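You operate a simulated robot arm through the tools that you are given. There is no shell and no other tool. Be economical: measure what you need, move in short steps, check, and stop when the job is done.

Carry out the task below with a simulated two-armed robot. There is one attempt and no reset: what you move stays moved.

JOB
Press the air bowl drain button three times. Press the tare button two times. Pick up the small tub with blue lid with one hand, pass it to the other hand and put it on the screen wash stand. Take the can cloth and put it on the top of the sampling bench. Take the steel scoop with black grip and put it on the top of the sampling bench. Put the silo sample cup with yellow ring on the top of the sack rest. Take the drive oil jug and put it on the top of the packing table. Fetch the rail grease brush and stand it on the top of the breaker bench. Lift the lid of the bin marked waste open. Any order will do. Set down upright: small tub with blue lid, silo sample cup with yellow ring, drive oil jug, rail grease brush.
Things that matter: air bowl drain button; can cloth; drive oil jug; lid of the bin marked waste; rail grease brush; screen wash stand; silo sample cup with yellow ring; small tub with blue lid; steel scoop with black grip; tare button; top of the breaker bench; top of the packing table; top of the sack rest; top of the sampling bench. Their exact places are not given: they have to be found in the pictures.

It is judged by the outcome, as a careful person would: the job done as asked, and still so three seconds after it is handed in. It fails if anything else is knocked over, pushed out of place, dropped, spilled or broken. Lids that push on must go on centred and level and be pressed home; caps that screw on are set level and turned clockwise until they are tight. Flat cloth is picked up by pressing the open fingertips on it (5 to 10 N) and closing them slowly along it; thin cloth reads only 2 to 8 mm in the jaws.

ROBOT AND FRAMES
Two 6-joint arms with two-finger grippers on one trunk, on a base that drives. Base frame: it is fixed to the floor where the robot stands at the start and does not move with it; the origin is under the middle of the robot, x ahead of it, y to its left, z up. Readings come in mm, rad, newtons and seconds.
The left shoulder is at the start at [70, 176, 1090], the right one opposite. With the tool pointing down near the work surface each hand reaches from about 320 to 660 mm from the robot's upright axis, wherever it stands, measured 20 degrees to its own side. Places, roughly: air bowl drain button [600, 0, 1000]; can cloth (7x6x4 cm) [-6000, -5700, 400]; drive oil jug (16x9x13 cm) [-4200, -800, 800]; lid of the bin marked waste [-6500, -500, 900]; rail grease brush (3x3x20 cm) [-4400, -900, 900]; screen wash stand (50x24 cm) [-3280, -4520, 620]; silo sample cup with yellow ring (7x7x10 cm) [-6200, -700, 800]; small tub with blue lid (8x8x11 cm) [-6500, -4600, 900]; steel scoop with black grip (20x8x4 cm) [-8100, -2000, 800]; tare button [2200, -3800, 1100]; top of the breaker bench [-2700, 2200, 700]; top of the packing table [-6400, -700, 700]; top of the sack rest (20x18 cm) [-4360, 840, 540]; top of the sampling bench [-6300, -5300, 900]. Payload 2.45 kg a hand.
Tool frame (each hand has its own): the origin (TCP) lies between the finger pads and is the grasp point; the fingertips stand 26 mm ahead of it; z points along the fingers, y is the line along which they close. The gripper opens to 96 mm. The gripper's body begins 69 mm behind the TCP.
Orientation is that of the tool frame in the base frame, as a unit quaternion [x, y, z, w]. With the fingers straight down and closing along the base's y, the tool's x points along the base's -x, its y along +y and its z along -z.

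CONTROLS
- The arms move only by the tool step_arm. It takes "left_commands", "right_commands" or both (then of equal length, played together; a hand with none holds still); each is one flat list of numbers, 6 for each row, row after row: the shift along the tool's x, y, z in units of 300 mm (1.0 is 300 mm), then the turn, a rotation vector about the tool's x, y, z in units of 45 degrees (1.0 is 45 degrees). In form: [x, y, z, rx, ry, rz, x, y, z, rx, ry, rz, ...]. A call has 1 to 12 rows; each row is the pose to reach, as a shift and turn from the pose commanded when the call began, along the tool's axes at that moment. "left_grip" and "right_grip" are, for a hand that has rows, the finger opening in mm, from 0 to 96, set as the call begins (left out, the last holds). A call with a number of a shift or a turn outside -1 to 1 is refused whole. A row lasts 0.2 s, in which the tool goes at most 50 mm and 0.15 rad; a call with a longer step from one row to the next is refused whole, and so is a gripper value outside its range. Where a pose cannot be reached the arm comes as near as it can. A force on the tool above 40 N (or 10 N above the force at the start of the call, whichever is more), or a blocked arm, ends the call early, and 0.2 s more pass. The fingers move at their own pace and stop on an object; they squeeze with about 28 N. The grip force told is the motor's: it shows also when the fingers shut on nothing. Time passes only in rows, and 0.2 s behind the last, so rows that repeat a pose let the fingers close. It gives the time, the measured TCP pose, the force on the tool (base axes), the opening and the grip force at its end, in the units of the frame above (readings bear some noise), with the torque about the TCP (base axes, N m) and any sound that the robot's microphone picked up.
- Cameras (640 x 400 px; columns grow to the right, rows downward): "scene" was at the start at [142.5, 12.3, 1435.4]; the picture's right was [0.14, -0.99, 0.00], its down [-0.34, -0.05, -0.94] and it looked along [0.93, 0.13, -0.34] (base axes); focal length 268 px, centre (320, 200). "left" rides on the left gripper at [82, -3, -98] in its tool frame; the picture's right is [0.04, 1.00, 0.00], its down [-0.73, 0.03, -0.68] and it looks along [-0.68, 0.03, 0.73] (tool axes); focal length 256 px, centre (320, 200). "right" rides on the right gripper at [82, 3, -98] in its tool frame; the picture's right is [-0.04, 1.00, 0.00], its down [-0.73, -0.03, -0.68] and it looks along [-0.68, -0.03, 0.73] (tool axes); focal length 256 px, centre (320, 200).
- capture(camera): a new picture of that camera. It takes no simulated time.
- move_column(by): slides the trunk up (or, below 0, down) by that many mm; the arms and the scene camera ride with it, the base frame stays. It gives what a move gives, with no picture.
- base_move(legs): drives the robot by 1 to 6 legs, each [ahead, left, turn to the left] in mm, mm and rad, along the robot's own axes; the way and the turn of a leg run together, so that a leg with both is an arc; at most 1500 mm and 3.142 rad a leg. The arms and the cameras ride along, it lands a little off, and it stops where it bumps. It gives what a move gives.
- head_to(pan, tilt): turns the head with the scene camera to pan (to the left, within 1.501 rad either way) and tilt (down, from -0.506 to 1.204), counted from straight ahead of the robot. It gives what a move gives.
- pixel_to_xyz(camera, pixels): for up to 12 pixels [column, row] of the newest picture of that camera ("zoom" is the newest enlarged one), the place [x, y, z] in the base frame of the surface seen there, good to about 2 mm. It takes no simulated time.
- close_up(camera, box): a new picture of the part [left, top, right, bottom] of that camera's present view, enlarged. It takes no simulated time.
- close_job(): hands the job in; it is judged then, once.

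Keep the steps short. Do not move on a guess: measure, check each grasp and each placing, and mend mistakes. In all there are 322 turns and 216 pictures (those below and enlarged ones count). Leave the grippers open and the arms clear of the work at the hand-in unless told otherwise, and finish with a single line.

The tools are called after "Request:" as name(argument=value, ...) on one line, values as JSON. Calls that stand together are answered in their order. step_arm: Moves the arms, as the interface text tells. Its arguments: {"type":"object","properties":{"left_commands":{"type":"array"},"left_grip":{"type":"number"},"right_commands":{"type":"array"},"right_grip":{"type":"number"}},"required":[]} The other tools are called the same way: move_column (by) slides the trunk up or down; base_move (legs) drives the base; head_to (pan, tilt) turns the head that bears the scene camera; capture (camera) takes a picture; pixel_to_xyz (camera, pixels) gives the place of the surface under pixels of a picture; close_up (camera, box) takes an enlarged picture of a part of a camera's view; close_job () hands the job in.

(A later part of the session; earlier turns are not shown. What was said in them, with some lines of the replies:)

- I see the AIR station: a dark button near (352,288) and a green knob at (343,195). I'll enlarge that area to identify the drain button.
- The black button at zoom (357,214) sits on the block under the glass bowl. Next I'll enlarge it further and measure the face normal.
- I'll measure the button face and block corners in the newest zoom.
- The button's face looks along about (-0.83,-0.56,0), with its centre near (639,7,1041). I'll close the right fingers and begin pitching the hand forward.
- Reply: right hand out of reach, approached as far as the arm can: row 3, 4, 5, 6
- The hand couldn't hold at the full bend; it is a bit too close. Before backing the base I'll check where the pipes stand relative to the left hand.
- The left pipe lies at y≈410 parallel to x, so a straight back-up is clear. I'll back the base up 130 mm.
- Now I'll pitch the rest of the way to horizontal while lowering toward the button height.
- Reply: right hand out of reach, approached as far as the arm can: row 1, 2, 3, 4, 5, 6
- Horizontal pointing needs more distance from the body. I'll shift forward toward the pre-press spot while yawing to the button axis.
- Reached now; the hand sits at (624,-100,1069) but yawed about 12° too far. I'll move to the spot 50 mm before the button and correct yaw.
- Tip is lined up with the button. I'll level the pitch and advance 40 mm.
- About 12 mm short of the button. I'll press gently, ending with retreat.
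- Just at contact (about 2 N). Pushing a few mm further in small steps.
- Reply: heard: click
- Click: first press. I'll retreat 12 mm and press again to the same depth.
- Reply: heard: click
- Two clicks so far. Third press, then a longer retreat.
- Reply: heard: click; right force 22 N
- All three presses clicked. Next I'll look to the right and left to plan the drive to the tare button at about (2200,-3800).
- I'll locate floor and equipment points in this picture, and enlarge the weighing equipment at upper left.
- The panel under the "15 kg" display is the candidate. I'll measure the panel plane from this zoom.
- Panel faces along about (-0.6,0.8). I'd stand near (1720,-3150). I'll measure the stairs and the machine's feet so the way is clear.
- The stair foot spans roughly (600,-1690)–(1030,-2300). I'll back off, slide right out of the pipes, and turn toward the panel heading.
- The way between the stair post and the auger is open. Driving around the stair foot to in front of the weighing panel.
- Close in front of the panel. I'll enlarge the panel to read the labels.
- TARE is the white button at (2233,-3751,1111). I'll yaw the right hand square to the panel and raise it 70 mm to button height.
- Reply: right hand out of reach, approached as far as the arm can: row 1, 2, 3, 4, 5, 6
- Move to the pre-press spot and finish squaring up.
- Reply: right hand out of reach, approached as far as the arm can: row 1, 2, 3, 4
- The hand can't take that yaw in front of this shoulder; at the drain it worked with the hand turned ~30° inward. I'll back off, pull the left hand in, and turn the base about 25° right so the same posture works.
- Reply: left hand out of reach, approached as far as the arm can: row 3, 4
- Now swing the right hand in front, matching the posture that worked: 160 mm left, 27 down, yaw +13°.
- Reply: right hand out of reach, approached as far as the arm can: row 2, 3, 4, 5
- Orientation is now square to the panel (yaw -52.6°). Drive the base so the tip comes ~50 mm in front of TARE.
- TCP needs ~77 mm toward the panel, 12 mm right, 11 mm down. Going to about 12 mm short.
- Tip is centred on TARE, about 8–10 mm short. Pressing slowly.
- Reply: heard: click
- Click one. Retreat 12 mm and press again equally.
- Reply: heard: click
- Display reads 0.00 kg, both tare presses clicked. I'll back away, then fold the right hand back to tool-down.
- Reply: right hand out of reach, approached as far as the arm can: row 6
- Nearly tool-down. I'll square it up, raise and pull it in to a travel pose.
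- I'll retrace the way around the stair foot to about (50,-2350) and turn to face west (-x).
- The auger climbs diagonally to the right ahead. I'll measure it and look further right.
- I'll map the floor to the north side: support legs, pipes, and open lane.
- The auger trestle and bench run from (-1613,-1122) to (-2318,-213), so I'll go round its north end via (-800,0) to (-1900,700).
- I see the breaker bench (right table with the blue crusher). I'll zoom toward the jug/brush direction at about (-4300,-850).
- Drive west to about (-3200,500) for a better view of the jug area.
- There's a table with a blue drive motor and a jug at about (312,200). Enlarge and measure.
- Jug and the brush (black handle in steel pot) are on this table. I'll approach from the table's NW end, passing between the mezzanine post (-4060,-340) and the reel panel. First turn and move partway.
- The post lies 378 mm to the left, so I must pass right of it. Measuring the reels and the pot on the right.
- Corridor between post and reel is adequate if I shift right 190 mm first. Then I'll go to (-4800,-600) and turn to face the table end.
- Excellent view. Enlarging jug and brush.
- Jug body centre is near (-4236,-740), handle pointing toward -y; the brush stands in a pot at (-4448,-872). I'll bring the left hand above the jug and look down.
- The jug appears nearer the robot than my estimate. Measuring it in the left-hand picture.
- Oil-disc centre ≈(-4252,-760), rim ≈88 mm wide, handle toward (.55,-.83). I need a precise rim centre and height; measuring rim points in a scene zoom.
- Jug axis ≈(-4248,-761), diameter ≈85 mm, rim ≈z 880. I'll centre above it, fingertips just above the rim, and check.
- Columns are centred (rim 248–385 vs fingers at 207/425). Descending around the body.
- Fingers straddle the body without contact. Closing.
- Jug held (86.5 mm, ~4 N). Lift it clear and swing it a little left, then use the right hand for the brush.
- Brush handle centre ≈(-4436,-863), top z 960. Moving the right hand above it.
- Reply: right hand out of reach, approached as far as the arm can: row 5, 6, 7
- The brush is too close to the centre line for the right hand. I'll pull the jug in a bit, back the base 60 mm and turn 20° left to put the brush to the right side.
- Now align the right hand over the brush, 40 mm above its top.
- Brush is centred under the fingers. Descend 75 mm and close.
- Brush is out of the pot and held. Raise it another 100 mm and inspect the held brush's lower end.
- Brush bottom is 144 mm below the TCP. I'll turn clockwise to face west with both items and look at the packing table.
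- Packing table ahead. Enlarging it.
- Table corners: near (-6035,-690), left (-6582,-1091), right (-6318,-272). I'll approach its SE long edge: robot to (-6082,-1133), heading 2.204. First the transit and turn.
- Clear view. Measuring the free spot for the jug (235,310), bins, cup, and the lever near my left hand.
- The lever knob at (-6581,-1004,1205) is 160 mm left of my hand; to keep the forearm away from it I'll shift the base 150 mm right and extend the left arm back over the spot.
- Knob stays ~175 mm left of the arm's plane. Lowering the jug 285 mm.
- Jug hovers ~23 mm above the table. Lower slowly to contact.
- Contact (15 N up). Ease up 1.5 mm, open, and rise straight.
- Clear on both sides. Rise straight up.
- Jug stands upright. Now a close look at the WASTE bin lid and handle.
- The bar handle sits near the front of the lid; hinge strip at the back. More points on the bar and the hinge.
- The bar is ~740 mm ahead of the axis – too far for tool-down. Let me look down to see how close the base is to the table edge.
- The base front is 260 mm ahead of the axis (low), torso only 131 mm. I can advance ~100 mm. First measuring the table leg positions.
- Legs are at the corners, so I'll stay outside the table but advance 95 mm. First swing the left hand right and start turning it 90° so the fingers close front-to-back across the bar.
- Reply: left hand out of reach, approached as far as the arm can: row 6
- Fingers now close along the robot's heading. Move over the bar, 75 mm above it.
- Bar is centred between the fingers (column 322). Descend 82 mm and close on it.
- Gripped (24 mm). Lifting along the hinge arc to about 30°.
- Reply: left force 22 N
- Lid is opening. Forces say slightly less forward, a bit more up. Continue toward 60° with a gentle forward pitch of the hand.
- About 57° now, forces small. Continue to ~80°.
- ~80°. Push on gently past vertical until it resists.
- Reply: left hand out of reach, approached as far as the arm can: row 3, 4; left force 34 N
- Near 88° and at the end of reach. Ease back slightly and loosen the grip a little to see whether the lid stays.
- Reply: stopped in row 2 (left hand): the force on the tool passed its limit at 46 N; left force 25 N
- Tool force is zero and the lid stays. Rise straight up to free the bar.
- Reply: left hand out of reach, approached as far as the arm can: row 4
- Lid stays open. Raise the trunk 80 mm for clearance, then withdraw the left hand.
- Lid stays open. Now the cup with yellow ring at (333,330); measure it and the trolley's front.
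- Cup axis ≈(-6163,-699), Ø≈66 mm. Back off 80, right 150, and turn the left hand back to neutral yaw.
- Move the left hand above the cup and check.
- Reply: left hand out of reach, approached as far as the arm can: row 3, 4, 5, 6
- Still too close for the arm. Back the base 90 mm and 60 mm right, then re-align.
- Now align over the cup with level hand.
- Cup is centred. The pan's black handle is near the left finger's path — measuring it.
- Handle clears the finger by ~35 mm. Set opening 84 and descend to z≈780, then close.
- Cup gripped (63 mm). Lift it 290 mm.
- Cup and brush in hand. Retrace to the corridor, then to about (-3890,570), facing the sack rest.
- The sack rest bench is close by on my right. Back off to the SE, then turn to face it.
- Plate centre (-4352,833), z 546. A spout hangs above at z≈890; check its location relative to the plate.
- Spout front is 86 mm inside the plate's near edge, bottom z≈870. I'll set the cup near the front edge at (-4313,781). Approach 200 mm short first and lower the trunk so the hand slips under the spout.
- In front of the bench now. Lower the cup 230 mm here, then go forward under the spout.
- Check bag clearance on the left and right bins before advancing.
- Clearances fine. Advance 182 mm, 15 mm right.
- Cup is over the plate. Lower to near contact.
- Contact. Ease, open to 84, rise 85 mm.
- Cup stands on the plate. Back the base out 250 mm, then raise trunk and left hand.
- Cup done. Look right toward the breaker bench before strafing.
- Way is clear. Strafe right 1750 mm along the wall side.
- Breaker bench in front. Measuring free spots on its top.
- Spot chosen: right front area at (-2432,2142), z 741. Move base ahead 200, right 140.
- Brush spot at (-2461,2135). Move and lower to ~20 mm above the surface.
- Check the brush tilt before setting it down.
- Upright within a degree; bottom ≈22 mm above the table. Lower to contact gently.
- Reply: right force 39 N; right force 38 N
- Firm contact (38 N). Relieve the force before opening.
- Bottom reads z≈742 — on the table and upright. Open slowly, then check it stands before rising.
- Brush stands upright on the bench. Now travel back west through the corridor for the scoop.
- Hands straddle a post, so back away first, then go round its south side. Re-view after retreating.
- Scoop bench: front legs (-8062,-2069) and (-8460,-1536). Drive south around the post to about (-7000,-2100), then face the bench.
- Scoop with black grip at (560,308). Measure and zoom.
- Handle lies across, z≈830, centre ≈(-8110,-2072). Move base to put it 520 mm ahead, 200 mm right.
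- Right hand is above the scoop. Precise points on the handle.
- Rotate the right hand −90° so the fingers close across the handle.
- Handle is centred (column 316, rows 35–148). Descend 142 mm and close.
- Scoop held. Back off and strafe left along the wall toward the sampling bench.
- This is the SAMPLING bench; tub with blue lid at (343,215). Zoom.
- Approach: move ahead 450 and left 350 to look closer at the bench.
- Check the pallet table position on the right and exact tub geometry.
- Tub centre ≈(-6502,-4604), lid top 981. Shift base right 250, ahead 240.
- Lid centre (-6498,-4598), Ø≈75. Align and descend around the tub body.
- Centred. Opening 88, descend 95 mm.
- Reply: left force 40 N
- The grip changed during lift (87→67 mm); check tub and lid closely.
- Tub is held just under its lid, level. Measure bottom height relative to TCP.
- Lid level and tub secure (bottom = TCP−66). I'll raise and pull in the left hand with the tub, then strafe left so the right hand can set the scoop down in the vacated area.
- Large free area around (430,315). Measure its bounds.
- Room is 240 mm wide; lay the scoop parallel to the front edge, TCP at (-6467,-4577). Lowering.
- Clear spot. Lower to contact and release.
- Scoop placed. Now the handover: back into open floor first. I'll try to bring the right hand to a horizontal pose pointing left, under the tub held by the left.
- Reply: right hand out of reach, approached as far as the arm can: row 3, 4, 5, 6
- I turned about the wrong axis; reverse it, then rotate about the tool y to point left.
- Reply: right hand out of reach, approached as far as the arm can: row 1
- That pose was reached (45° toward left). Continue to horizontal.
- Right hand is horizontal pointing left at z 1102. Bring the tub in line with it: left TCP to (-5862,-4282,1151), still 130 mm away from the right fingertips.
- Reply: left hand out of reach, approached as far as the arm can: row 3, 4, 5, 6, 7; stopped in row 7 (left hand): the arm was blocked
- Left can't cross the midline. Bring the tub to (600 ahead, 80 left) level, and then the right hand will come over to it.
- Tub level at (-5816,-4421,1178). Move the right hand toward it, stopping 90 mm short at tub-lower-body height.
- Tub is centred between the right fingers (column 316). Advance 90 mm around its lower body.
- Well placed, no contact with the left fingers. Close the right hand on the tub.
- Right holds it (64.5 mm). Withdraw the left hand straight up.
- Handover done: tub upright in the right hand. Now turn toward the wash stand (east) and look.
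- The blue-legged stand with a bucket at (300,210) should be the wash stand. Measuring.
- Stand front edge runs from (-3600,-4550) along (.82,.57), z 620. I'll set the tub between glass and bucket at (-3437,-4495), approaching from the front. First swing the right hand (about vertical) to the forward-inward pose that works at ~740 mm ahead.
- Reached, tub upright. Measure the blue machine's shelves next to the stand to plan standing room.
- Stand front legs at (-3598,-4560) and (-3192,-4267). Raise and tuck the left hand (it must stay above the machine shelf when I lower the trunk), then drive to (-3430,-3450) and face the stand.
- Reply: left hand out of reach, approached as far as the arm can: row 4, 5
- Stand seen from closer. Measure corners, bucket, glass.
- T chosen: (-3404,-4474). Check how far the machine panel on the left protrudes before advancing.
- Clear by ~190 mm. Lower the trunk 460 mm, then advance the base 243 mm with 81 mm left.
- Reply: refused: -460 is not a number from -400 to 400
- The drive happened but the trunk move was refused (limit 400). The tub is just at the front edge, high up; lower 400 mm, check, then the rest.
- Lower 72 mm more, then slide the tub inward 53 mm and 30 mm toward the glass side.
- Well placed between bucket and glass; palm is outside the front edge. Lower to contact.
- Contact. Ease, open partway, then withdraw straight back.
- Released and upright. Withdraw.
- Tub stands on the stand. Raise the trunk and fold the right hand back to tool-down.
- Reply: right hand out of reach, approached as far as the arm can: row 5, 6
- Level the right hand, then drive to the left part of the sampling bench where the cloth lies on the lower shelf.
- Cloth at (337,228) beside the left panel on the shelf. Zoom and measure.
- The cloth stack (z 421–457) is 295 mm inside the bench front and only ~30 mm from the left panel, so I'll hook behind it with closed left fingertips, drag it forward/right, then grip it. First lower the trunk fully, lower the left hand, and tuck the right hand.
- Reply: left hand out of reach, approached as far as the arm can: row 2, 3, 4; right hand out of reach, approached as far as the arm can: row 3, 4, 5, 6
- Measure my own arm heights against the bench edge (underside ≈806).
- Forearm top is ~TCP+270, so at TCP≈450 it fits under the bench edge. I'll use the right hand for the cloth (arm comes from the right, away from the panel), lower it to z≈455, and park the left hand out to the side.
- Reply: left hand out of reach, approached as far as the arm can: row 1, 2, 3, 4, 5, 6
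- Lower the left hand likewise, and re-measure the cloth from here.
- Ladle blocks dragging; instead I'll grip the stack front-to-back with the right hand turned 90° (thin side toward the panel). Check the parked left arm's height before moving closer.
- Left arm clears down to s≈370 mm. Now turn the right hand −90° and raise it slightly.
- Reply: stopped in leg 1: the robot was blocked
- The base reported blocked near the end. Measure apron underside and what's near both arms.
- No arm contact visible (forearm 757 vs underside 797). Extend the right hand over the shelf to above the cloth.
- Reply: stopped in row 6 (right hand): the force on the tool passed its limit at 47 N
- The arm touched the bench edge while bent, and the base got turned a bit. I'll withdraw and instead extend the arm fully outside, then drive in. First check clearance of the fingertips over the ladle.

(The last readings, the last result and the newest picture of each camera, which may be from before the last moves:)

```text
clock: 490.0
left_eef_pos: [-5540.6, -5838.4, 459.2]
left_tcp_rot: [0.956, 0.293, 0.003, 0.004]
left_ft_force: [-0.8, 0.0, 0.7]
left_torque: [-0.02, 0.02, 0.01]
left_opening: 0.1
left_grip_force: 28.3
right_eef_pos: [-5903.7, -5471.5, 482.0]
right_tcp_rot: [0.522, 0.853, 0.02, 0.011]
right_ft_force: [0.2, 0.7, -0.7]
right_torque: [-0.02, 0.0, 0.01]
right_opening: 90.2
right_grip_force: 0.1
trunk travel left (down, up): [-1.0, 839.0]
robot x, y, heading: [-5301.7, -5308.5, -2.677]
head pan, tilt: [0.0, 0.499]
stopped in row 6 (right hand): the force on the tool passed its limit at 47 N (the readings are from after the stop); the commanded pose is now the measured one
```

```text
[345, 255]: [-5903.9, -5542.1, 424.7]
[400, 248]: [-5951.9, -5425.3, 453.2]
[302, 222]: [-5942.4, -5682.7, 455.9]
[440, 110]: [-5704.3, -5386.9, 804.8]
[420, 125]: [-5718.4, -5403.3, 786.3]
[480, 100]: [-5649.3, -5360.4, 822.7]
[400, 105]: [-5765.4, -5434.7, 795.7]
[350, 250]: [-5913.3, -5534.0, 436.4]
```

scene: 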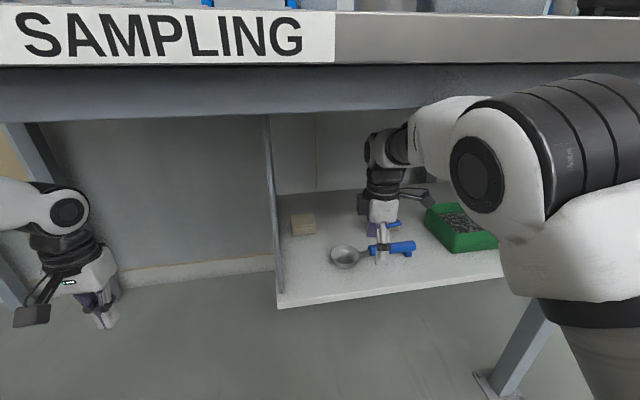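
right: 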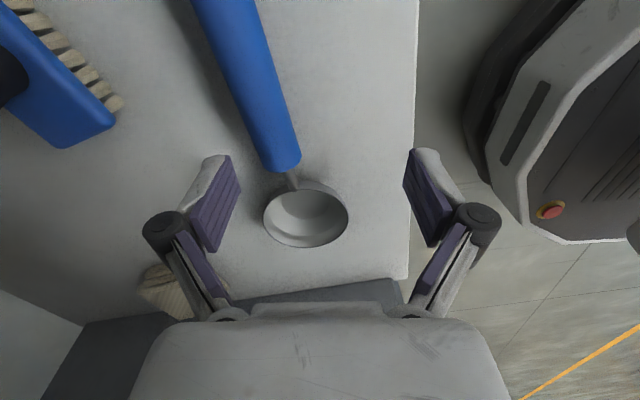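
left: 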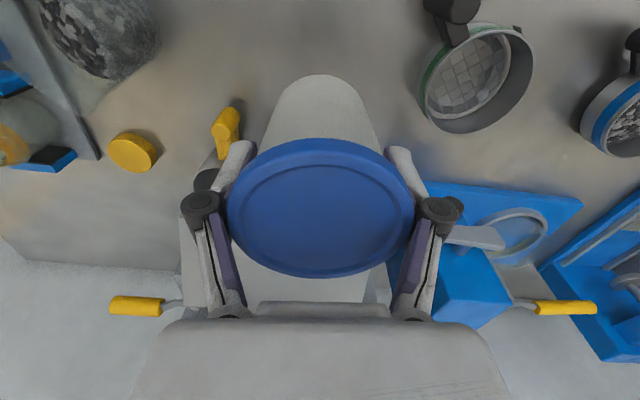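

The ladle handle (top 459) lies between my fingers (tips 456). Tilt the hand forward 17° so the rear finger rises over it, then back the base straight out.

Request:
step_arm(right_commands=[0, 0, -0.005, 0.12, 0, 0, 0, 0, -0.01, 0.25, 0, 0, 0, 0, -0.015, 0.38, 0, 0])

Request:
capture(camera="right")

```text
clock: 490.8
left_eef_pos: [-5539.5, -5838.6, 455.5]
left_tcp_rot: [0.956, 0.295, 0.003, 0.004]
left_ft_force: [0.7, 0.2, -0.3]
left_torque: [0.02, -0.01, 0.01]
left_opening: 0.0
left_grip_force: 28.0
right_eef_pos: [-5905.1, -5473.6, 491.6]
right_tcp_rot: [0.516, 0.846, -0.114, -0.07]
right_ft_force: [-0.3, -0.2, -0.1]
right_torque: [-0.02, 0.02, -0.01]
right_opening: 90.2
right_grip_force: 0.0
trunk travel left (down, up): [-1.0, 839.0]
robot x, y, heading: [-5299.5, -5305.8, -2.665]
head pan, tilt: [0.0, 0.499]
```

```text
63 pictures are left
```

right: 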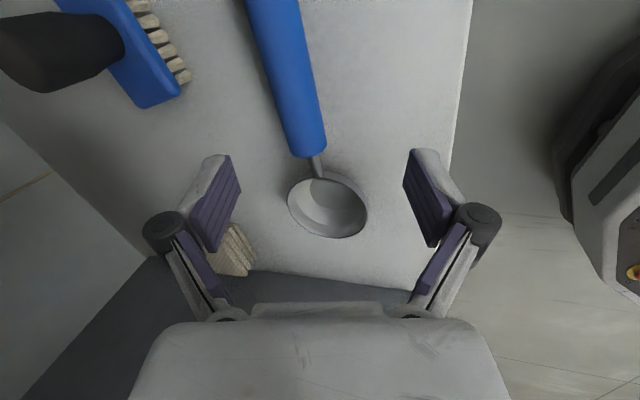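

Rear fingertip is now ~480, above the handle. Back straight out 420 mm.

Request:
base_move(legs=[[-420, 0, 0]])

Request:
capture(camera="scene")

```text
clock: 493.4
left_eef_pos: [-5154.6, -5644.9, 456.0]
left_tcp_rot: [0.955, 0.295, 0.003, 0.003]
left_ft_force: [0.4, -0.4, -0.6]
left_torque: [-0.01, 0.01, 0.0]
left_opening: 0.1
left_grip_force: 28.0
right_eef_pos: [-5521.4, -5278.6, 489.7]
right_tcp_rot: [0.515, 0.847, -0.111, -0.069]
right_ft_force: [-1.0, 0.3, 0.3]
right_torque: [0.0, 0.0, -0.01]
right_opening: 90.0
right_grip_force: 0.0
trunk travel left (down, up): [-1.0, 839.0]
robot x, y, heading: [-4920.7, -5108.3, -2.665]
head pan, tilt: [0.0, 0.499]
```

```text
62 pictures are left
```

scene: 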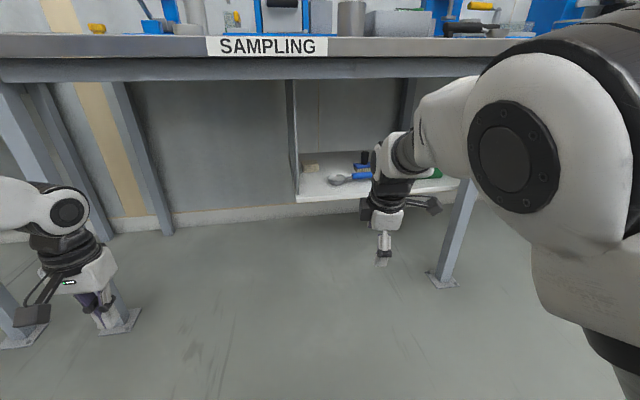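

Straighten the heading and extend the right arm out here in the open, then measure its height.

Request:
base_move(legs=[[0, 0, 0.15]])

Request:
step_arm(right_commands=[-0.03, -0.08, 0.02, -0.04, 0, 0, -0.06, -0.16, 0.035, -0.08, 0, 0, -0.085, -0.23, 0.05, -0.12, 0, 0, -0.11, -0.303, 0.068, -0.15, 0, 0, -0.11, -0.303, 0.068, -0.15, 0, 0])

Request:
capture(camera="scene")

Request:
pixel_to_xyz(camera="scene", pixels=[[400, 130], [440, 100], [480, 70], [540, 60], [600, 40], [380, 140], [420, 115], [560, 100]])

```text
clock: 494.4
left_eef_pos: [-5073.5, -5673.3, 457.2]
left_tcp_rot: [0.93, 0.366, 0.003, 0.003]
left_ft_force: [0.5, -0.2, -0.4]
left_torque: [0.01, 0.01, 0.01]
left_opening: 0.0
left_grip_force: 27.8
right_eef_pos: [-5488.8, -5366.5, 491.4]
right_tcp_rot: [0.451, 0.883, -0.117, -0.06]
right_ft_force: [0.0, -0.4, -0.4]
right_torque: [0.02, -0.01, 0.0]
right_opening: 89.8
right_grip_force: 0.0
trunk travel left (down, up): [-1.0, 839.0]
robot x, y, heading: [-4920.6, -5110.2, -2.517]
head pan, tilt: [0.0, 0.499]
```

```text
clock: 495.6
left_eef_pos: [-5072.6, -5673.7, 457.0]
left_tcp_rot: [0.931, 0.366, 0.002, 0.003]
left_ft_force: [-0.1, -0.3, 0.1]
left_torque: [0.0, -0.01, 0.03]
left_opening: 0.0
left_grip_force: 28.1
right_eef_pos: [-5544.6, -5447.4, 494.8]
right_tcp_rot: [0.453, 0.888, -0.064, -0.035]
right_ft_force: [0.5, 0.1, 0.6]
right_torque: [0.0, -0.02, -0.04]
right_opening: 90.1
right_grip_force: 0.1
trunk travel left (down, up): [-1.0, 839.0]
robot x, y, heading: [-4921.9, -5110.6, -2.514]
head pan, tilt: [0.0, 0.499]
```

```text
61 pictures are left
```

scene: 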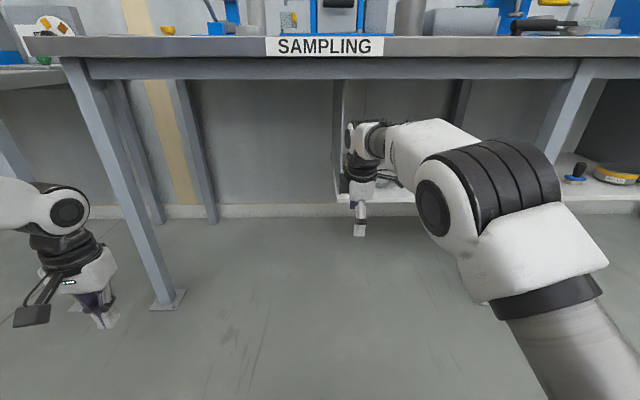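

```text
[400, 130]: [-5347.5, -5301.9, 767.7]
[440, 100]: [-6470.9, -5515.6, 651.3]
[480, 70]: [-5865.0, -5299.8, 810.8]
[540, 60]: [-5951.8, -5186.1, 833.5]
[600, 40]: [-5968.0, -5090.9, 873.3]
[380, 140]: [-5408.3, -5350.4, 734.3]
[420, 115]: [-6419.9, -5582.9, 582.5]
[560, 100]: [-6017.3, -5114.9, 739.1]
```

Arm extended to 702 mm; forearm top 734–768. Extend a bit further (+22) and lower 13 mm, then measure the elbow region.

Request:
step_arm(right_commands=[0, -0.04, 0.03, 0, 0, 0, 0, -0.075, 0.055, 0, 0, 0, 0, -0.075, 0.055, 0, 0, 0])

Request:
pixel_to_xyz(camera="scene", pixels=[[400, 135], [420, 128], [440, 124], [460, 135], [490, 145], [520, 150], [450, 150], [380, 142]])

```text
clock: 496.4
left_eef_pos: [-5073.1, -5673.5, 455.0]
left_tcp_rot: [0.931, 0.366, 0.003, 0.003]
left_ft_force: [0.0, -0.2, 0.1]
left_torque: [0.03, 0.01, -0.01]
left_opening: 0.0
left_grip_force: 28.2
right_eef_pos: [-5565.3, -5462.4, 480.6]
right_tcp_rot: [0.453, 0.888, -0.064, -0.034]
right_ft_force: [0.7, -0.5, 0.5]
right_torque: [-0.02, 0.0, 0.01]
right_opening: 89.5
right_grip_force: 0.0
trunk travel left (down, up): [-1.0, 839.0]
robot x, y, heading: [-4922.4, -5108.7, -2.519]
head pan, tilt: [0.0, 0.499]
```

```text
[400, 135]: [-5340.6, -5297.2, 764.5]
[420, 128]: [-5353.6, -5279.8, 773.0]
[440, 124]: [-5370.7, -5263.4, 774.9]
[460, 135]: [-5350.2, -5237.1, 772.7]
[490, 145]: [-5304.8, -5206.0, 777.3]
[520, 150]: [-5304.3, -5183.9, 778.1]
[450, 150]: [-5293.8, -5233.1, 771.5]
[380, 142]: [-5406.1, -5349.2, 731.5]
```

All arm parts are below 780 (underside 797). Strafe right 50 and drive in 300 mm, then check.

Request:
base_move(legs=[[0, -50, 0], [300, 0, 0]])

Request:
capture(camera="scene")

Request:
pixel_to_xyz(camera="scene", pixels=[[490, 140], [440, 118], [400, 128], [250, 90], [330, 180], [345, 200], [300, 85], [310, 190]])

```text
clock: 499.0
left_eef_pos: [-5344.1, -5811.7, 455.0]
left_tcp_rot: [0.93, 0.367, 0.003, 0.002]
left_ft_force: [-0.2, 0.1, 0.0]
left_torque: [-0.01, 0.03, 0.03]
left_opening: 0.0
left_grip_force: 28.2
right_eef_pos: [-5838.4, -5602.8, 480.2]
right_tcp_rot: [0.453, 0.889, -0.065, -0.034]
right_ft_force: [-0.8, 0.5, 0.0]
right_torque: [0.01, 0.01, 0.03]
right_opening: 90.2
right_grip_force: 0.2
trunk travel left (down, up): [-1.0, 839.0]
robot x, y, heading: [-5195.6, -5249.3, -2.513]
head pan, tilt: [0.0, 0.499]
```

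```text
60 pictures are left
```

scene: 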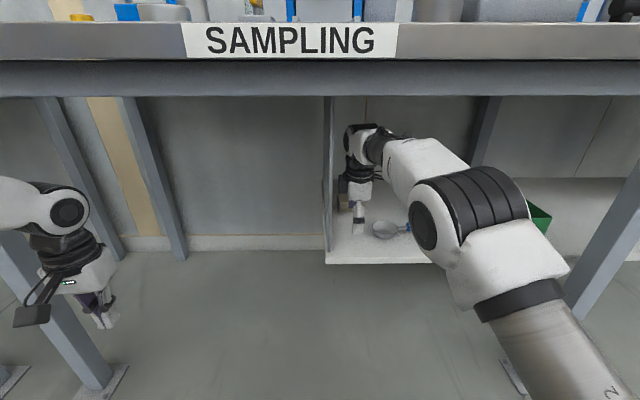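

```text
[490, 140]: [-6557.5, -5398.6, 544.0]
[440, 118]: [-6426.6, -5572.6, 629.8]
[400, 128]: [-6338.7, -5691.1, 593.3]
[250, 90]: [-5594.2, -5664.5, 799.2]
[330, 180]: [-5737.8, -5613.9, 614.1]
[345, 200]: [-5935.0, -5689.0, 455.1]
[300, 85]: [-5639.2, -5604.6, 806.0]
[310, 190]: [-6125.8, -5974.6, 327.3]
```

The arm passes well under the bench. Check with the right camera.

Request:
capture(camera="right")

```text
59 pictures are left
```

right: 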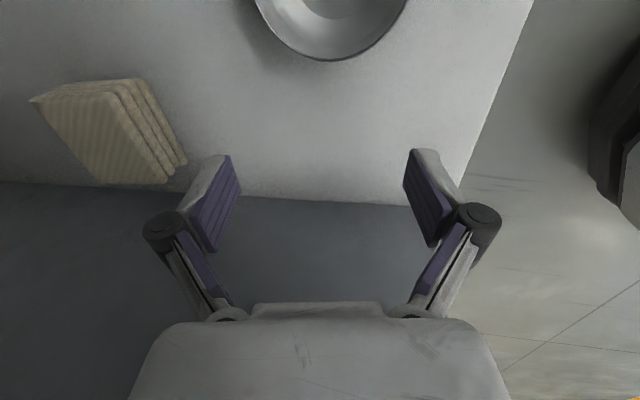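

Request:
pixel_to_xyz(camera="right", pixels=[[100, 140], [35, 100], [110, 92], [163, 182], [97, 182], [183, 163], [140, 85], [60, 200]])

```text
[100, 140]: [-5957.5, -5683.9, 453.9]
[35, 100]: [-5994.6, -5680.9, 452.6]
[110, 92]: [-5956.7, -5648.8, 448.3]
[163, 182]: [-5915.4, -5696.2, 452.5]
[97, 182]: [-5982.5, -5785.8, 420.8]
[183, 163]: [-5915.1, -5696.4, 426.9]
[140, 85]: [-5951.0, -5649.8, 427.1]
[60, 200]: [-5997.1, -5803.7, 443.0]
```

Cloth centre (-5955,-5688), 50 mm deep, 63 wide; lateral alignment is right. Advance 141 mm.

Request:
base_move(legs=[[141, 0, 0]])

Request:
capture(camera="right")

```text
clock: 500.3
left_eef_pos: [-5458.8, -5893.8, 455.7]
left_tcp_rot: [0.93, 0.367, 0.003, 0.002]
left_ft_force: [-0.1, 0.0, 0.1]
left_torque: [0.03, -0.02, -0.02]
left_opening: 0.0
left_grip_force: 28.4
right_eef_pos: [-5951.3, -5683.2, 479.9]
right_tcp_rot: [0.452, 0.889, -0.064, -0.035]
right_ft_force: [0.1, -0.1, -0.8]
right_torque: [0.02, 0.01, 0.01]
right_opening: 89.9
right_grip_force: 0.0
trunk travel left (down, up): [-1.0, 839.0]
robot x, y, heading: [-5311.0, -5331.3, -2.51]
head pan, tilt: [0.0, 0.499]
```

```text
58 pictures are left
```

right: 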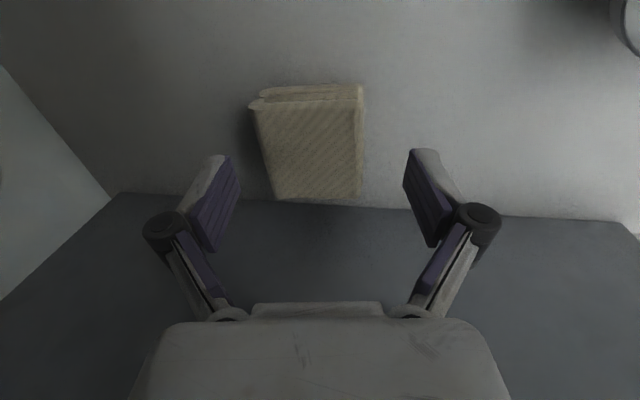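

Cloth sits between the fingers. Lower 25 mm and close slowly.

Request:
step_arm(right_commands=[0, 0, 0.03, 0, 0, 0, 0, 0, 0.06, 0, 0, 0, 0, 0, 0.083, 0, 0, 0, 0, 0, 0.083, 0, 0, 0])

Request:
step_arm(right_commands=[0, 0, 0, 0, 0, 0, 0, 0, 0, 0, 0, 0, 0, 0, 0, 0, 0, 0], right_grip=50)

Request:
step_arm(right_commands=[0, 0, 0, 0, 0, 0, 0, 0, 0, 0, 0, 0, 0, 0, 0, 0, 0, 0], right_grip=15)

Request:
capture(camera="right")

```text
clock: 501.3
left_eef_pos: [-5458.2, -5892.4, 455.3]
left_tcp_rot: [0.93, 0.367, 0.004, 0.003]
left_ft_force: [0.0, -0.9, 0.4]
left_torque: [0.01, 0.01, 0.02]
left_opening: 0.2
left_grip_force: 27.8
right_eef_pos: [-5954.3, -5684.7, 455.8]
right_tcp_rot: [0.452, 0.889, -0.065, -0.033]
right_ft_force: [-0.9, -0.6, 0.8]
right_torque: [0.0, 0.0, 0.04]
right_opening: 90.0
right_grip_force: 0.0
trunk travel left (down, up): [-1.0, 839.0]
robot x, y, heading: [-5308.3, -5329.6, -2.512]
head pan, tilt: [0.0, 0.499]
```

```text
clock: 502.1
left_eef_pos: [-5456.7, -5891.8, 455.4]
left_tcp_rot: [0.93, 0.367, 0.002, 0.003]
left_ft_force: [-0.4, -0.3, 0.9]
left_torque: [0.03, -0.01, 0.0]
left_opening: 0.0
left_grip_force: 27.8
right_eef_pos: [-5953.2, -5684.7, 457.2]
right_tcp_rot: [0.453, 0.888, -0.065, -0.035]
right_ft_force: [-2.4, -0.8, 8.5]
right_torque: [0.13, -0.13, 0.1]
right_opening: 59.5
right_grip_force: 27.6
trunk travel left (down, up): [-1.0, 839.0]
robot x, y, heading: [-5305.5, -5326.2, -2.514]
head pan, tilt: [0.0, 0.499]
```

```text
clock: 502.9
left_eef_pos: [-5457.7, -5891.7, 456.2]
left_tcp_rot: [0.931, 0.366, 0.002, 0.002]
left_ft_force: [-0.3, 0.2, -0.6]
left_torque: [-0.01, -0.01, -0.02]
left_opening: 0.0
left_grip_force: 27.8
right_eef_pos: [-5953.2, -5683.8, 455.9]
right_tcp_rot: [0.453, 0.889, -0.065, -0.035]
right_ft_force: [-1.4, 0.3, 10.6]
right_torque: [0.1, -0.2, 0.08]
right_opening: 59.8
right_grip_force: 28.7
trunk travel left (down, up): [-1.0, 839.0]
robot x, y, heading: [-5303.8, -5331.2, -2.514]
head pan, tilt: [0.0, 0.499]
```

```text
57 pictures are left
```

right: 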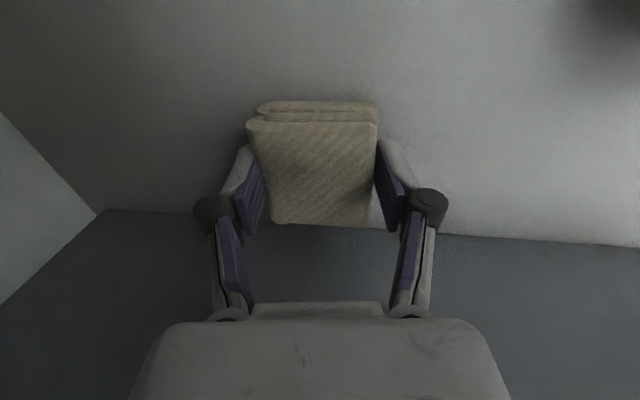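

Gripped firmly at 60 mm. Lift 30 mm and check it comes along.

Request:
step_arm(right_commands=[0, 0, -0.04, 0, 0, 0, 0, 0, -0.08, 0, 0, 0, 0, 0, -0.11, 0, 0, 0])

Request:
capture(camera="right")

```text
clock: 503.7
left_eef_pos: [-5457.4, -5893.3, 456.2]
left_tcp_rot: [0.93, 0.366, 0.002, 0.002]
left_ft_force: [0.0, 0.4, -0.4]
left_torque: [0.02, 0.02, 0.02]
left_opening: 0.1
left_grip_force: 28.3
right_eef_pos: [-5947.8, -5681.5, 488.9]
right_tcp_rot: [0.452, 0.889, -0.063, -0.034]
right_ft_force: [-0.1, 0.2, -0.6]
right_torque: [0.01, -0.03, 0.03]
right_opening: 59.3
right_grip_force: 28.0
trunk travel left (down, up): [-1.0, 839.0]
robot x, y, heading: [-5307.7, -5327.2, -2.514]
head pan, tilt: [0.0, 0.499]
```

```text
56 pictures are left
```

right: 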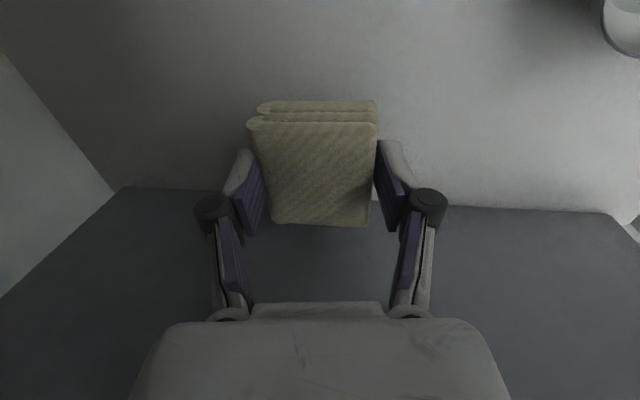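

Cloth is held. Drive straight back 520 mm.

Request:
base_move(legs=[[-300, 0, 0], [-320, 0, 0]])

Request:
capture(camera="scene")

```text
clock: 507.5
left_eef_pos: [-4952.4, -5524.9, 454.2]
left_tcp_rot: [0.93, 0.367, 0.003, 0.003]
left_ft_force: [0.1, -0.8, 0.0]
left_torque: [-0.02, -0.02, -0.02]
left_opening: 0.0
left_grip_force: 27.6
right_eef_pos: [-5444.7, -5314.6, 486.9]
right_tcp_rot: [0.452, 0.889, -0.064, -0.034]
right_ft_force: [0.0, 0.8, -1.0]
right_torque: [0.03, 0.02, 0.03]
right_opening: 58.5
right_grip_force: 28.1
trunk travel left (down, up): [-1.0, 839.0]
robot x, y, heading: [-4803.4, -4963.1, -2.514]
head pan, tilt: [0.0, 0.499]
```

```text
55 pictures are left
```

scene: 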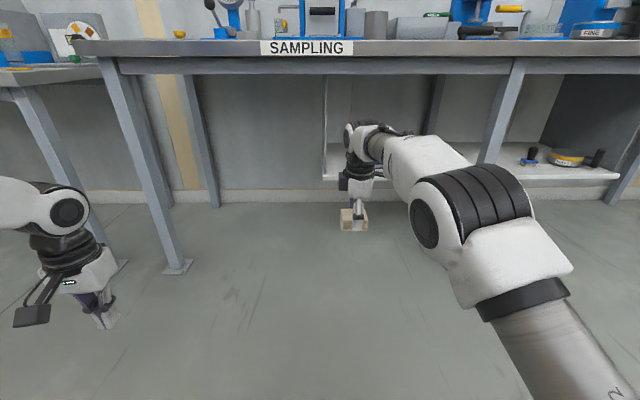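

Out with the cloth. Raise the trunk back up and view the bench top.

Request:
move_column(by=400)

Request:
move_column(by=174)

Request:
head_to(pan=0, tilt=0.4)

Request:
capture(camera="scene")

```text
clock: 511.4
left_eef_pos: [-4952.9, -5525.3, 856.1]
left_tcp_rot: [0.93, 0.367, 0.003, 0.002]
left_ft_force: [-0.3, -0.5, -0.9]
left_torque: [0.0, 0.01, -0.05]
left_opening: 0.2
left_grip_force: 28.2
right_eef_pos: [-5442.7, -5313.6, 888.3]
right_tcp_rot: [0.452, 0.889, -0.064, -0.033]
right_ft_force: [0.0, -0.6, 0.0]
right_torque: [-0.03, -0.01, 0.0]
right_opening: 58.4
right_grip_force: 28.1
trunk travel left (down, up): [-401.0, 439.0]
robot x, y, heading: [-4803.6, -4960.5, -2.514]
head pan, tilt: [0.0, 0.499]
```

```text
clock: 513.3
left_eef_pos: [-4954.1, -5525.3, 1029.2]
left_tcp_rot: [0.93, 0.367, 0.003, 0.003]
left_ft_force: [0.9, 0.5, 0.2]
left_torque: [0.01, 0.03, 0.03]
left_opening: 0.1
left_grip_force: 27.9
right_eef_pos: [-5444.9, -5314.8, 1061.5]
right_tcp_rot: [0.452, 0.889, -0.064, -0.034]
right_ft_force: [0.0, 0.5, -0.6]
right_torque: [0.01, 0.03, 0.04]
right_opening: 58.1
right_grip_force: 27.7
trunk travel left (down, up): [-575.0, 265.0]
robot x, y, heading: [-4809.9, -4962.0, -2.516]
head pan, tilt: [0.0, 0.499]
```

```text
clock: 514.0
left_eef_pos: [-4953.5, -5524.4, 1029.1]
left_tcp_rot: [0.93, 0.367, 0.003, 0.003]
left_ft_force: [0.5, -0.3, 0.0]
left_torque: [0.01, -0.02, -0.01]
left_opening: 0.1
left_grip_force: 27.7
right_eef_pos: [-5444.5, -5314.9, 1061.4]
right_tcp_rot: [0.452, 0.889, -0.064, -0.033]
right_ft_force: [-1.3, -0.6, -0.1]
right_torque: [0.0, -0.03, 0.02]
right_opening: 58.0
right_grip_force: 28.2
trunk travel left (down, up): [-575.0, 265.0]
robot x, y, heading: [-4806.2, -4964.2, -2.513]
head pan, tilt: [0.0, 0.4]
```

```text
54 pictures are left
```

scene: 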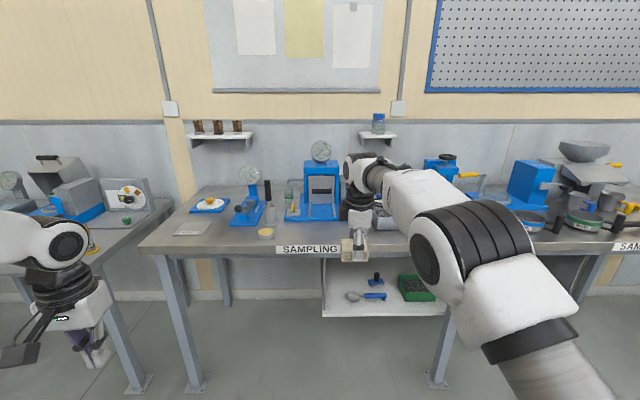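

Zoom on the left part of the bench top for a free spot.

Request:
close_up(camera="scene", box=[140, 180, 360, 280])

Request:
pixel_to_xyz(camera="scene", pixels=[[220, 240], [240, 242], [230, 235], [305, 235], [165, 245], [192, 230], [265, 235], [290, 238]])

```text
2.91 times, centred on (250, 230) of scene
```

zoom: 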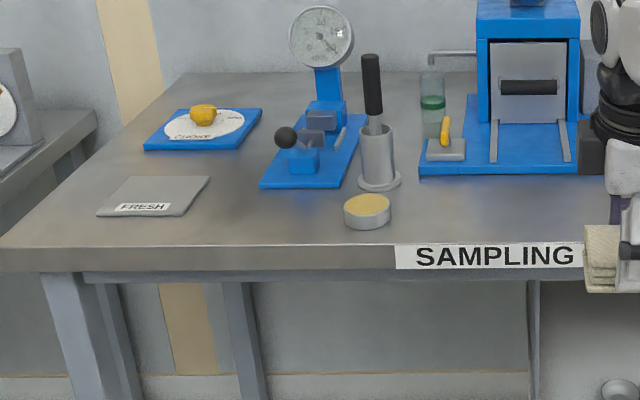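

```text
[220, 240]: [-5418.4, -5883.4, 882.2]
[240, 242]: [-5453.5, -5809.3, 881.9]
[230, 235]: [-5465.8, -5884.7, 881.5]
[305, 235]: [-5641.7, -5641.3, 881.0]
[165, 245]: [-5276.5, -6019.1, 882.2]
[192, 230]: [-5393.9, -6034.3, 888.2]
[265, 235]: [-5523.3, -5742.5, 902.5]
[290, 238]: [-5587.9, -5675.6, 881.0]
```

Free spot in front of the blue platform at (-5657,-5684). Shift left 175, ahead 390.

Request:
base_move(legs=[[0, 175, 0], [390, 0, 0]])

Request:
head_to(pan=-0.1, tilt=0.65)

Request:
capture(camera="scene")

```text
clock: 517.5
left_eef_pos: [-5169.7, -5893.2, 1029.9]
left_tcp_rot: [0.932, 0.363, 0.003, 0.002]
left_ft_force: [0.0, -0.2, 0.4]
left_torque: [-0.02, 0.0, 0.0]
left_opening: 0.1
left_grip_force: 28.1
right_eef_pos: [-5661.1, -5679.6, 1062.9]
right_tcp_rot: [0.454, 0.888, -0.065, -0.035]
right_ft_force: [-0.2, 0.4, 0.5]
right_torque: [-0.01, -0.03, 0.0]
right_opening: 57.8
right_grip_force: 27.8
trunk travel left (down, up): [-575.0, 265.0]
robot x, y, heading: [-5022.3, -5334.7, -2.52]
head pan, tilt: [0.0, 0.4]
```

```text
clock: 518.3
left_eef_pos: [-5170.9, -5893.1, 1028.9]
left_tcp_rot: [0.931, 0.364, 0.002, 0.003]
left_ft_force: [0.1, -0.8, -0.1]
left_torque: [0.01, 0.0, 0.02]
left_opening: 0.1
left_grip_force: 28.2
right_eef_pos: [-5659.9, -5678.8, 1062.8]
right_tcp_rot: [0.455, 0.887, -0.064, -0.033]
right_ft_force: [0.5, -1.4, -0.2]
right_torque: [0.02, 0.0, -0.02]
right_opening: 57.9
right_grip_force: 27.4
trunk travel left (down, up): [-575.0, 265.0]
robot x, y, heading: [-5018.8, -5326.5, -2.519]
head pan, tilt: [-0.099, 0.649]
```

```text
52 pictures are left
```

scene: 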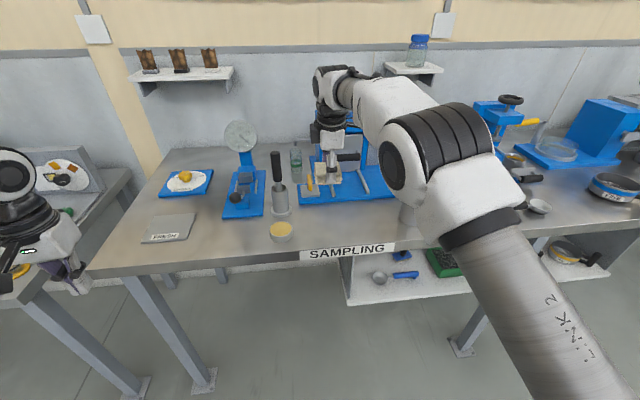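

Request:
pixel_to_xyz(camera="scene", pixels=[[335, 225], [335, 205], [335, 240], [300, 203], [282, 235], [370, 200], [280, 215]])

Request:
capture(camera="right")

```text
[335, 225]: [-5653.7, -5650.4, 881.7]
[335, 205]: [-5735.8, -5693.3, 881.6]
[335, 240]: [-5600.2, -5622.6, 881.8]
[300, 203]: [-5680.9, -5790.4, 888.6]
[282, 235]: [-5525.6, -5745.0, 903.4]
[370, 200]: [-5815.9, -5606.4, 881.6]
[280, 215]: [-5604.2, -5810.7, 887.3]
```

```text
51 pictures are left
```

right: 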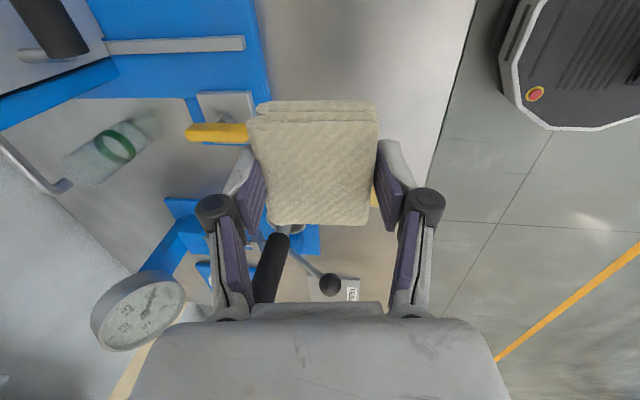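

Space is free (table extends 127 mm inside before the platform). Lower 130 mm vertically.

Request:
step_arm(right_commands=[0, 0.016, 0.11, 0, 0, 0, 0, 0.032, 0.22, 0, 0, 0, 0, 0.048, 0.33, 0, 0, 0, 0, 0.063, 0.429, 0, 0, 0, 0, 0.063, 0.429, 0, 0, 0])

Request:
close_up(camera="scene", box=[250, 140, 420, 270])

```text
clock: 519.5
left_eef_pos: [-5170.3, -5892.7, 1029.5]
left_tcp_rot: [0.931, 0.364, 0.003, 0.003]
left_ft_force: [0.1, 0.2, -0.3]
left_torque: [-0.01, 0.02, 0.0]
left_opening: 0.0
left_grip_force: 28.4
right_eef_pos: [-5659.7, -5680.0, 931.1]
right_tcp_rot: [0.455, 0.887, -0.065, -0.034]
right_ft_force: [0.4, -0.2, -1.0]
right_torque: [-0.01, 0.02, 0.01]
right_opening: 57.7
right_grip_force: 28.0
trunk travel left (down, up): [-575.0, 265.0]
robot x, y, heading: [-5015.5, -5331.0, -2.52]
head pan, tilt: [-0.099, 0.649]
```

```text
3.08 times, centred on (335, 205) of scene
```

zoom: 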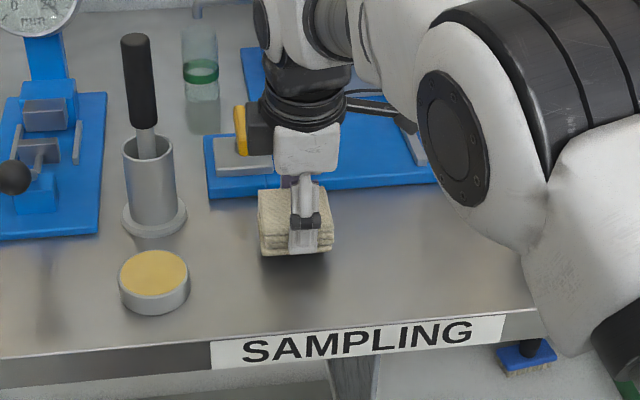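

Request:
step_arm(right_commands=[0, 0.004, 0.028, 0, 0, 0, 0, 0.007, 0.045, 0, 0, 0, 0, 0.008, 0.055, 0, 0, 0])

```text
clock: 520.3
left_eef_pos: [-5169.7, -5892.6, 1030.6]
left_tcp_rot: [0.931, 0.364, 0.002, 0.003]
left_ft_force: [0.2, -0.5, 0.0]
left_torque: [0.0, 0.0, -0.03]
left_opening: 0.0
left_grip_force: 28.0
right_eef_pos: [-5661.2, -5678.3, 918.9]
right_tcp_rot: [0.455, 0.887, -0.068, -0.035]
right_ft_force: [-2.5, -0.5, 17.3]
right_torque: [0.27, -0.24, 0.04]
right_opening: 57.9
right_grip_force: 28.4
trunk travel left (down, up): [-575.0, 265.0]
robot x, y, heading: [-5013.7, -5329.8, -2.519]
head pan, tilt: [-0.099, 0.649]
```

Contact (17 N). Ease slightly, open, and rise.

Request:
step_arm(right_commands=[0, 0, -0.007, 0, 0, 0, 0, 0, -0.007, 0, 0, 0])

Request:
step_arm(right_commands=[0, 0, 0, 0, 0, 0, 0, 0, 0, 0, 0, 0, 0, 0, 0, 0, 0, 0], right_grip=84)

Request:
step_arm(right_commands=[0, -0.012, -0.08, 0, 0, 0, 0, -0.03, -0.2, 0, 0, 0, 0, -0.05, -0.33, 0, 0, 0, 0, -0.07, -0.46, 0, 0, 0])

Request:
base_move(legs=[[-500, 0, 0]])

Request:
capture(camera="scene")

```text
clock: 520.9
left_eef_pos: [-5169.1, -5893.2, 1030.6]
left_tcp_rot: [0.931, 0.364, 0.001, 0.001]
left_ft_force: [0.0, 0.2, -0.2]
left_torque: [0.0, -0.03, -0.02]
left_opening: 0.0
left_grip_force: 27.9
right_eef_pos: [-5660.5, -5678.3, 920.1]
right_tcp_rot: [0.455, 0.888, -0.065, -0.035]
right_ft_force: [-4.9, -3.0, 15.6]
right_torque: [0.15, -0.12, 0.01]
right_opening: 57.9
right_grip_force: 28.3
trunk travel left (down, up): [-575.0, 265.0]
robot x, y, heading: [-5017.4, -5330.1, -2.521]
head pan, tilt: [-0.099, 0.649]
```

```text
clock: 521.7
left_eef_pos: [-5170.8, -5892.5, 1030.8]
left_tcp_rot: [0.931, 0.364, 0.003, 0.003]
left_ft_force: [-0.6, -0.7, -0.1]
left_torque: [0.0, 0.0, -0.03]
left_opening: 0.0
left_grip_force: 27.8
right_eef_pos: [-5660.5, -5678.9, 916.7]
right_tcp_rot: [0.455, 0.887, -0.064, -0.034]
right_ft_force: [0.3, 0.1, -0.2]
right_torque: [-0.02, 0.05, 0.01]
right_opening: 84.0
right_grip_force: 0.2
trunk travel left (down, up): [-575.0, 265.0]
robot x, y, heading: [-5020.2, -5333.2, -2.52]
head pan, tilt: [-0.099, 0.649]
```

```text
clock: 522.7
left_eef_pos: [-5170.7, -5892.6, 1030.3]
left_tcp_rot: [0.931, 0.364, 0.003, 0.003]
left_ft_force: [-0.2, -0.4, 0.0]
left_torque: [-0.03, 0.03, 0.02]
left_opening: 0.0
left_grip_force: 28.5
right_eef_pos: [-5662.3, -5680.5, 1057.2]
right_tcp_rot: [0.455, 0.887, -0.064, -0.035]
right_ft_force: [-0.4, 0.6, -0.3]
right_torque: [0.0, -0.03, -0.01]
right_opening: 84.1
right_grip_force: 0.1
trunk travel left (down, up): [-575.0, 265.0]
robot x, y, heading: [-5017.7, -5326.3, -2.515]
head pan, tilt: [-0.099, 0.649]
```

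```text
clock: 525.6
left_eef_pos: [-4763.7, -5601.9, 1030.5]
left_tcp_rot: [0.931, 0.364, 0.003, 0.002]
left_ft_force: [-0.8, 0.1, -0.7]
left_torque: [0.02, 0.02, 0.0]
left_opening: 0.1
left_grip_force: 28.3
right_eef_pos: [-5254.9, -5390.2, 1057.5]
right_tcp_rot: [0.456, 0.887, -0.064, -0.035]
right_ft_force: [0.3, -0.3, 0.8]
right_torque: [-0.01, 0.03, -0.01]
right_opening: 84.2
right_grip_force: 0.0
trunk travel left (down, up): [-575.0, 265.0]
robot x, y, heading: [-4612.0, -5037.7, -2.522]
head pan, tilt: [-0.099, 0.649]
```

```text
49 pictures are left
```

scene: 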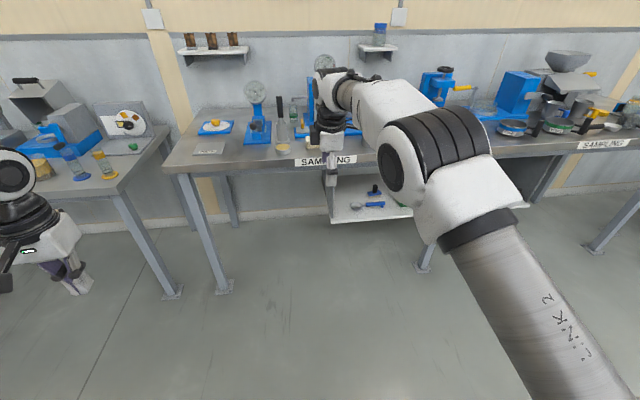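

Shift left for an unobstructed check of the cloth and shelf, opening the left gripper.

Request:
base_move(legs=[[-100, 350, 0]])

Request:
step_arm(left_commands=[0, 0, -0.1, 0, 0, 0, 0, 0, -0.2, 0, 0, 0], left_grip=96)

Request:
head_to(pan=-0.35, tilt=0.4)

Request:
capture(camera="scene")

```text
clock: 528.0
left_eef_pos: [-4473.4, -5830.1, 1029.4]
left_tcp_rot: [0.93, 0.367, 0.003, 0.003]
left_ft_force: [-0.9, -0.8, 0.4]
left_torque: [-0.02, 0.0, 0.02]
left_opening: 0.0
left_grip_force: 27.5
right_eef_pos: [-4966.5, -5619.4, 1056.8]
right_tcp_rot: [0.453, 0.889, -0.064, -0.034]
right_ft_force: [-0.6, -0.3, -0.5]
right_torque: [0.01, 0.01, -0.03]
right_opening: 84.0
right_grip_force: 0.0
trunk travel left (down, up): [-575.0, 265.0]
robot x, y, heading: [-4324.4, -5268.6, -2.514]
head pan, tilt: [-0.099, 0.649]
```

```text
clock: 528.6
left_eef_pos: [-4475.5, -5829.3, 1089.0]
left_tcp_rot: [0.931, 0.365, 0.002, 0.002]
left_ft_force: [0.5, -0.7, 0.0]
left_torque: [-0.03, 0.02, 0.02]
left_opening: 95.8
left_grip_force: 0.0
right_eef_pos: [-4965.9, -5618.0, 1059.3]
right_tcp_rot: [0.453, 0.889, -0.065, -0.035]
right_ft_force: [-0.2, 0.0, -0.9]
right_torque: [-0.01, -0.01, 0.01]
right_opening: 84.1
right_grip_force: 0.0
trunk travel left (down, up): [-575.0, 265.0]
robot x, y, heading: [-4323.4, -5263.6, -2.515]
head pan, tilt: [-0.099, 0.649]
```

```text
clock: 529.3
left_eef_pos: [-4476.1, -5829.4, 1088.4]
left_tcp_rot: [0.93, 0.366, 0.003, 0.003]
left_ft_force: [-0.3, -0.7, 1.2]
left_torque: [0.06, -0.04, -0.01]
left_opening: 95.9
left_grip_force: 0.1
right_eef_pos: [-4966.2, -5620.3, 1057.7]
right_tcp_rot: [0.453, 0.889, -0.064, -0.034]
right_ft_force: [-0.3, 0.1, -0.1]
right_torque: [0.0, 0.01, 0.02]
right_opening: 84.1
right_grip_force: 0.0
trunk travel left (down, up): [-575.0, 265.0]
robot x, y, heading: [-4327.6, -5265.5, -2.515]
head pan, tilt: [-0.351, 0.4]
```

```text
48 pictures are left
```

scene: 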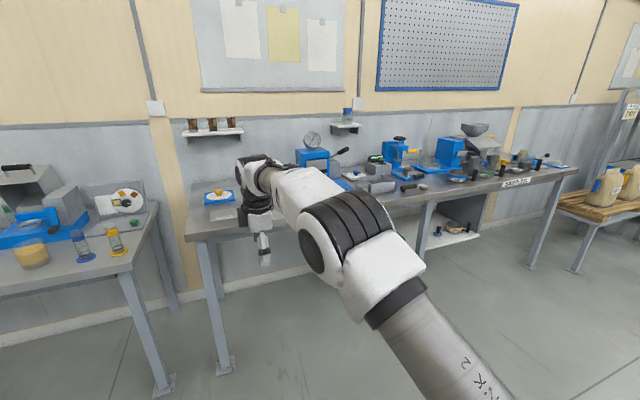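

The arm still blocks the view; pull the right hand in and up, and move right a bit.

Request:
step_arm(right_commands=[0.1, 0.1, -0.05, 0, 0, 0, 0.2, 0.2, -0.1, 0, 0, 0, 0.3, 0.3, -0.15, 0, 0, 0, 0.4, 0.4, -0.2, 0, 0, 0, 0.5, 0.5, -0.25, 0, 0, 0, 0.6, 0.6, -0.3, 0, 0, 0], right_grip=96)

Request:
base_move(legs=[[200, -150, 0]])

Request:
head_to(pan=-0.15, tilt=0.4)

Request:
capture(camera="scene")

```text
clock: 530.7
left_eef_pos: [-4475.9, -5826.9, 1089.9]
left_tcp_rot: [0.931, 0.366, 0.003, 0.003]
left_ft_force: [-0.5, -0.3, 0.6]
left_torque: [-0.02, 0.01, 0.0]
left_opening: 95.9
left_grip_force: 0.1
right_eef_pos: [-4917.0, -5359.3, 1122.8]
right_tcp_rot: [0.453, 0.888, -0.067, -0.033]
right_ft_force: [0.5, 0.2, -0.3]
right_torque: [-0.04, 0.0, 0.0]
right_opening: 96.0
right_grip_force: 0.0
trunk travel left (down, up): [-575.0, 265.0]
robot x, y, heading: [-4322.7, -5268.9, -2.521]
head pan, tilt: [-0.351, 0.4]
```

```text
clock: 532.6
left_eef_pos: [-4724.5, -5827.5, 1090.2]
left_tcp_rot: [0.93, 0.368, 0.003, 0.003]
left_ft_force: [-0.2, -0.5, -1.2]
left_torque: [-0.02, -0.03, 0.0]
left_opening: 95.9
left_grip_force: 0.0
right_eef_pos: [-5168.6, -5359.7, 1121.7]
right_tcp_rot: [0.452, 0.889, -0.064, -0.034]
right_ft_force: [-0.2, -0.6, -1.2]
right_torque: [0.03, -0.01, -0.02]
right_opening: 96.1
right_grip_force: 0.0
trunk travel left (down, up): [-575.0, 265.0]
robot x, y, heading: [-4577.4, -5262.4, -2.519]
head pan, tilt: [-0.351, 0.4]
```

```text
clock: 533.3
left_eef_pos: [-4725.7, -5826.4, 1088.8]
left_tcp_rot: [0.93, 0.368, 0.002, 0.002]
left_ft_force: [-0.3, 0.0, 1.3]
left_torque: [-0.01, 0.02, 0.0]
left_opening: 96.1
left_grip_force: 0.1
right_eef_pos: [-5169.1, -5360.2, 1122.1]
right_tcp_rot: [0.452, 0.889, -0.065, -0.034]
right_ft_force: [-0.1, 0.4, 0.0]
right_torque: [0.02, -0.02, -0.02]
right_opening: 96.1
right_grip_force: 0.1
trunk travel left (down, up): [-575.0, 265.0]
robot x, y, heading: [-4578.1, -5263.3, -2.513]
head pan, tilt: [-0.15, 0.4]
```

```text
47 pictures are left
```

scene: 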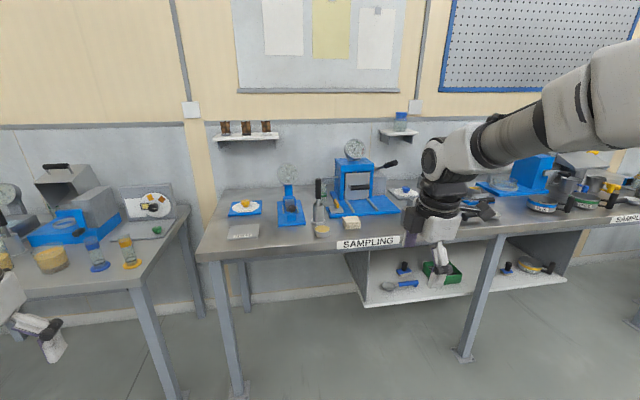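

The cloth lies on the bench top, the shelf items are undisturbed, and both grippers are open and clear. The other tasks were each checked when I did them. Handing in.

Request:
close_job()

```text
The job is handed in.
```

I finished all nine tasks and handed the job in; once, while I was reaching for the can cloth under the sampling bench, my arm touched the bench edge, and nothing appeared to have moved.
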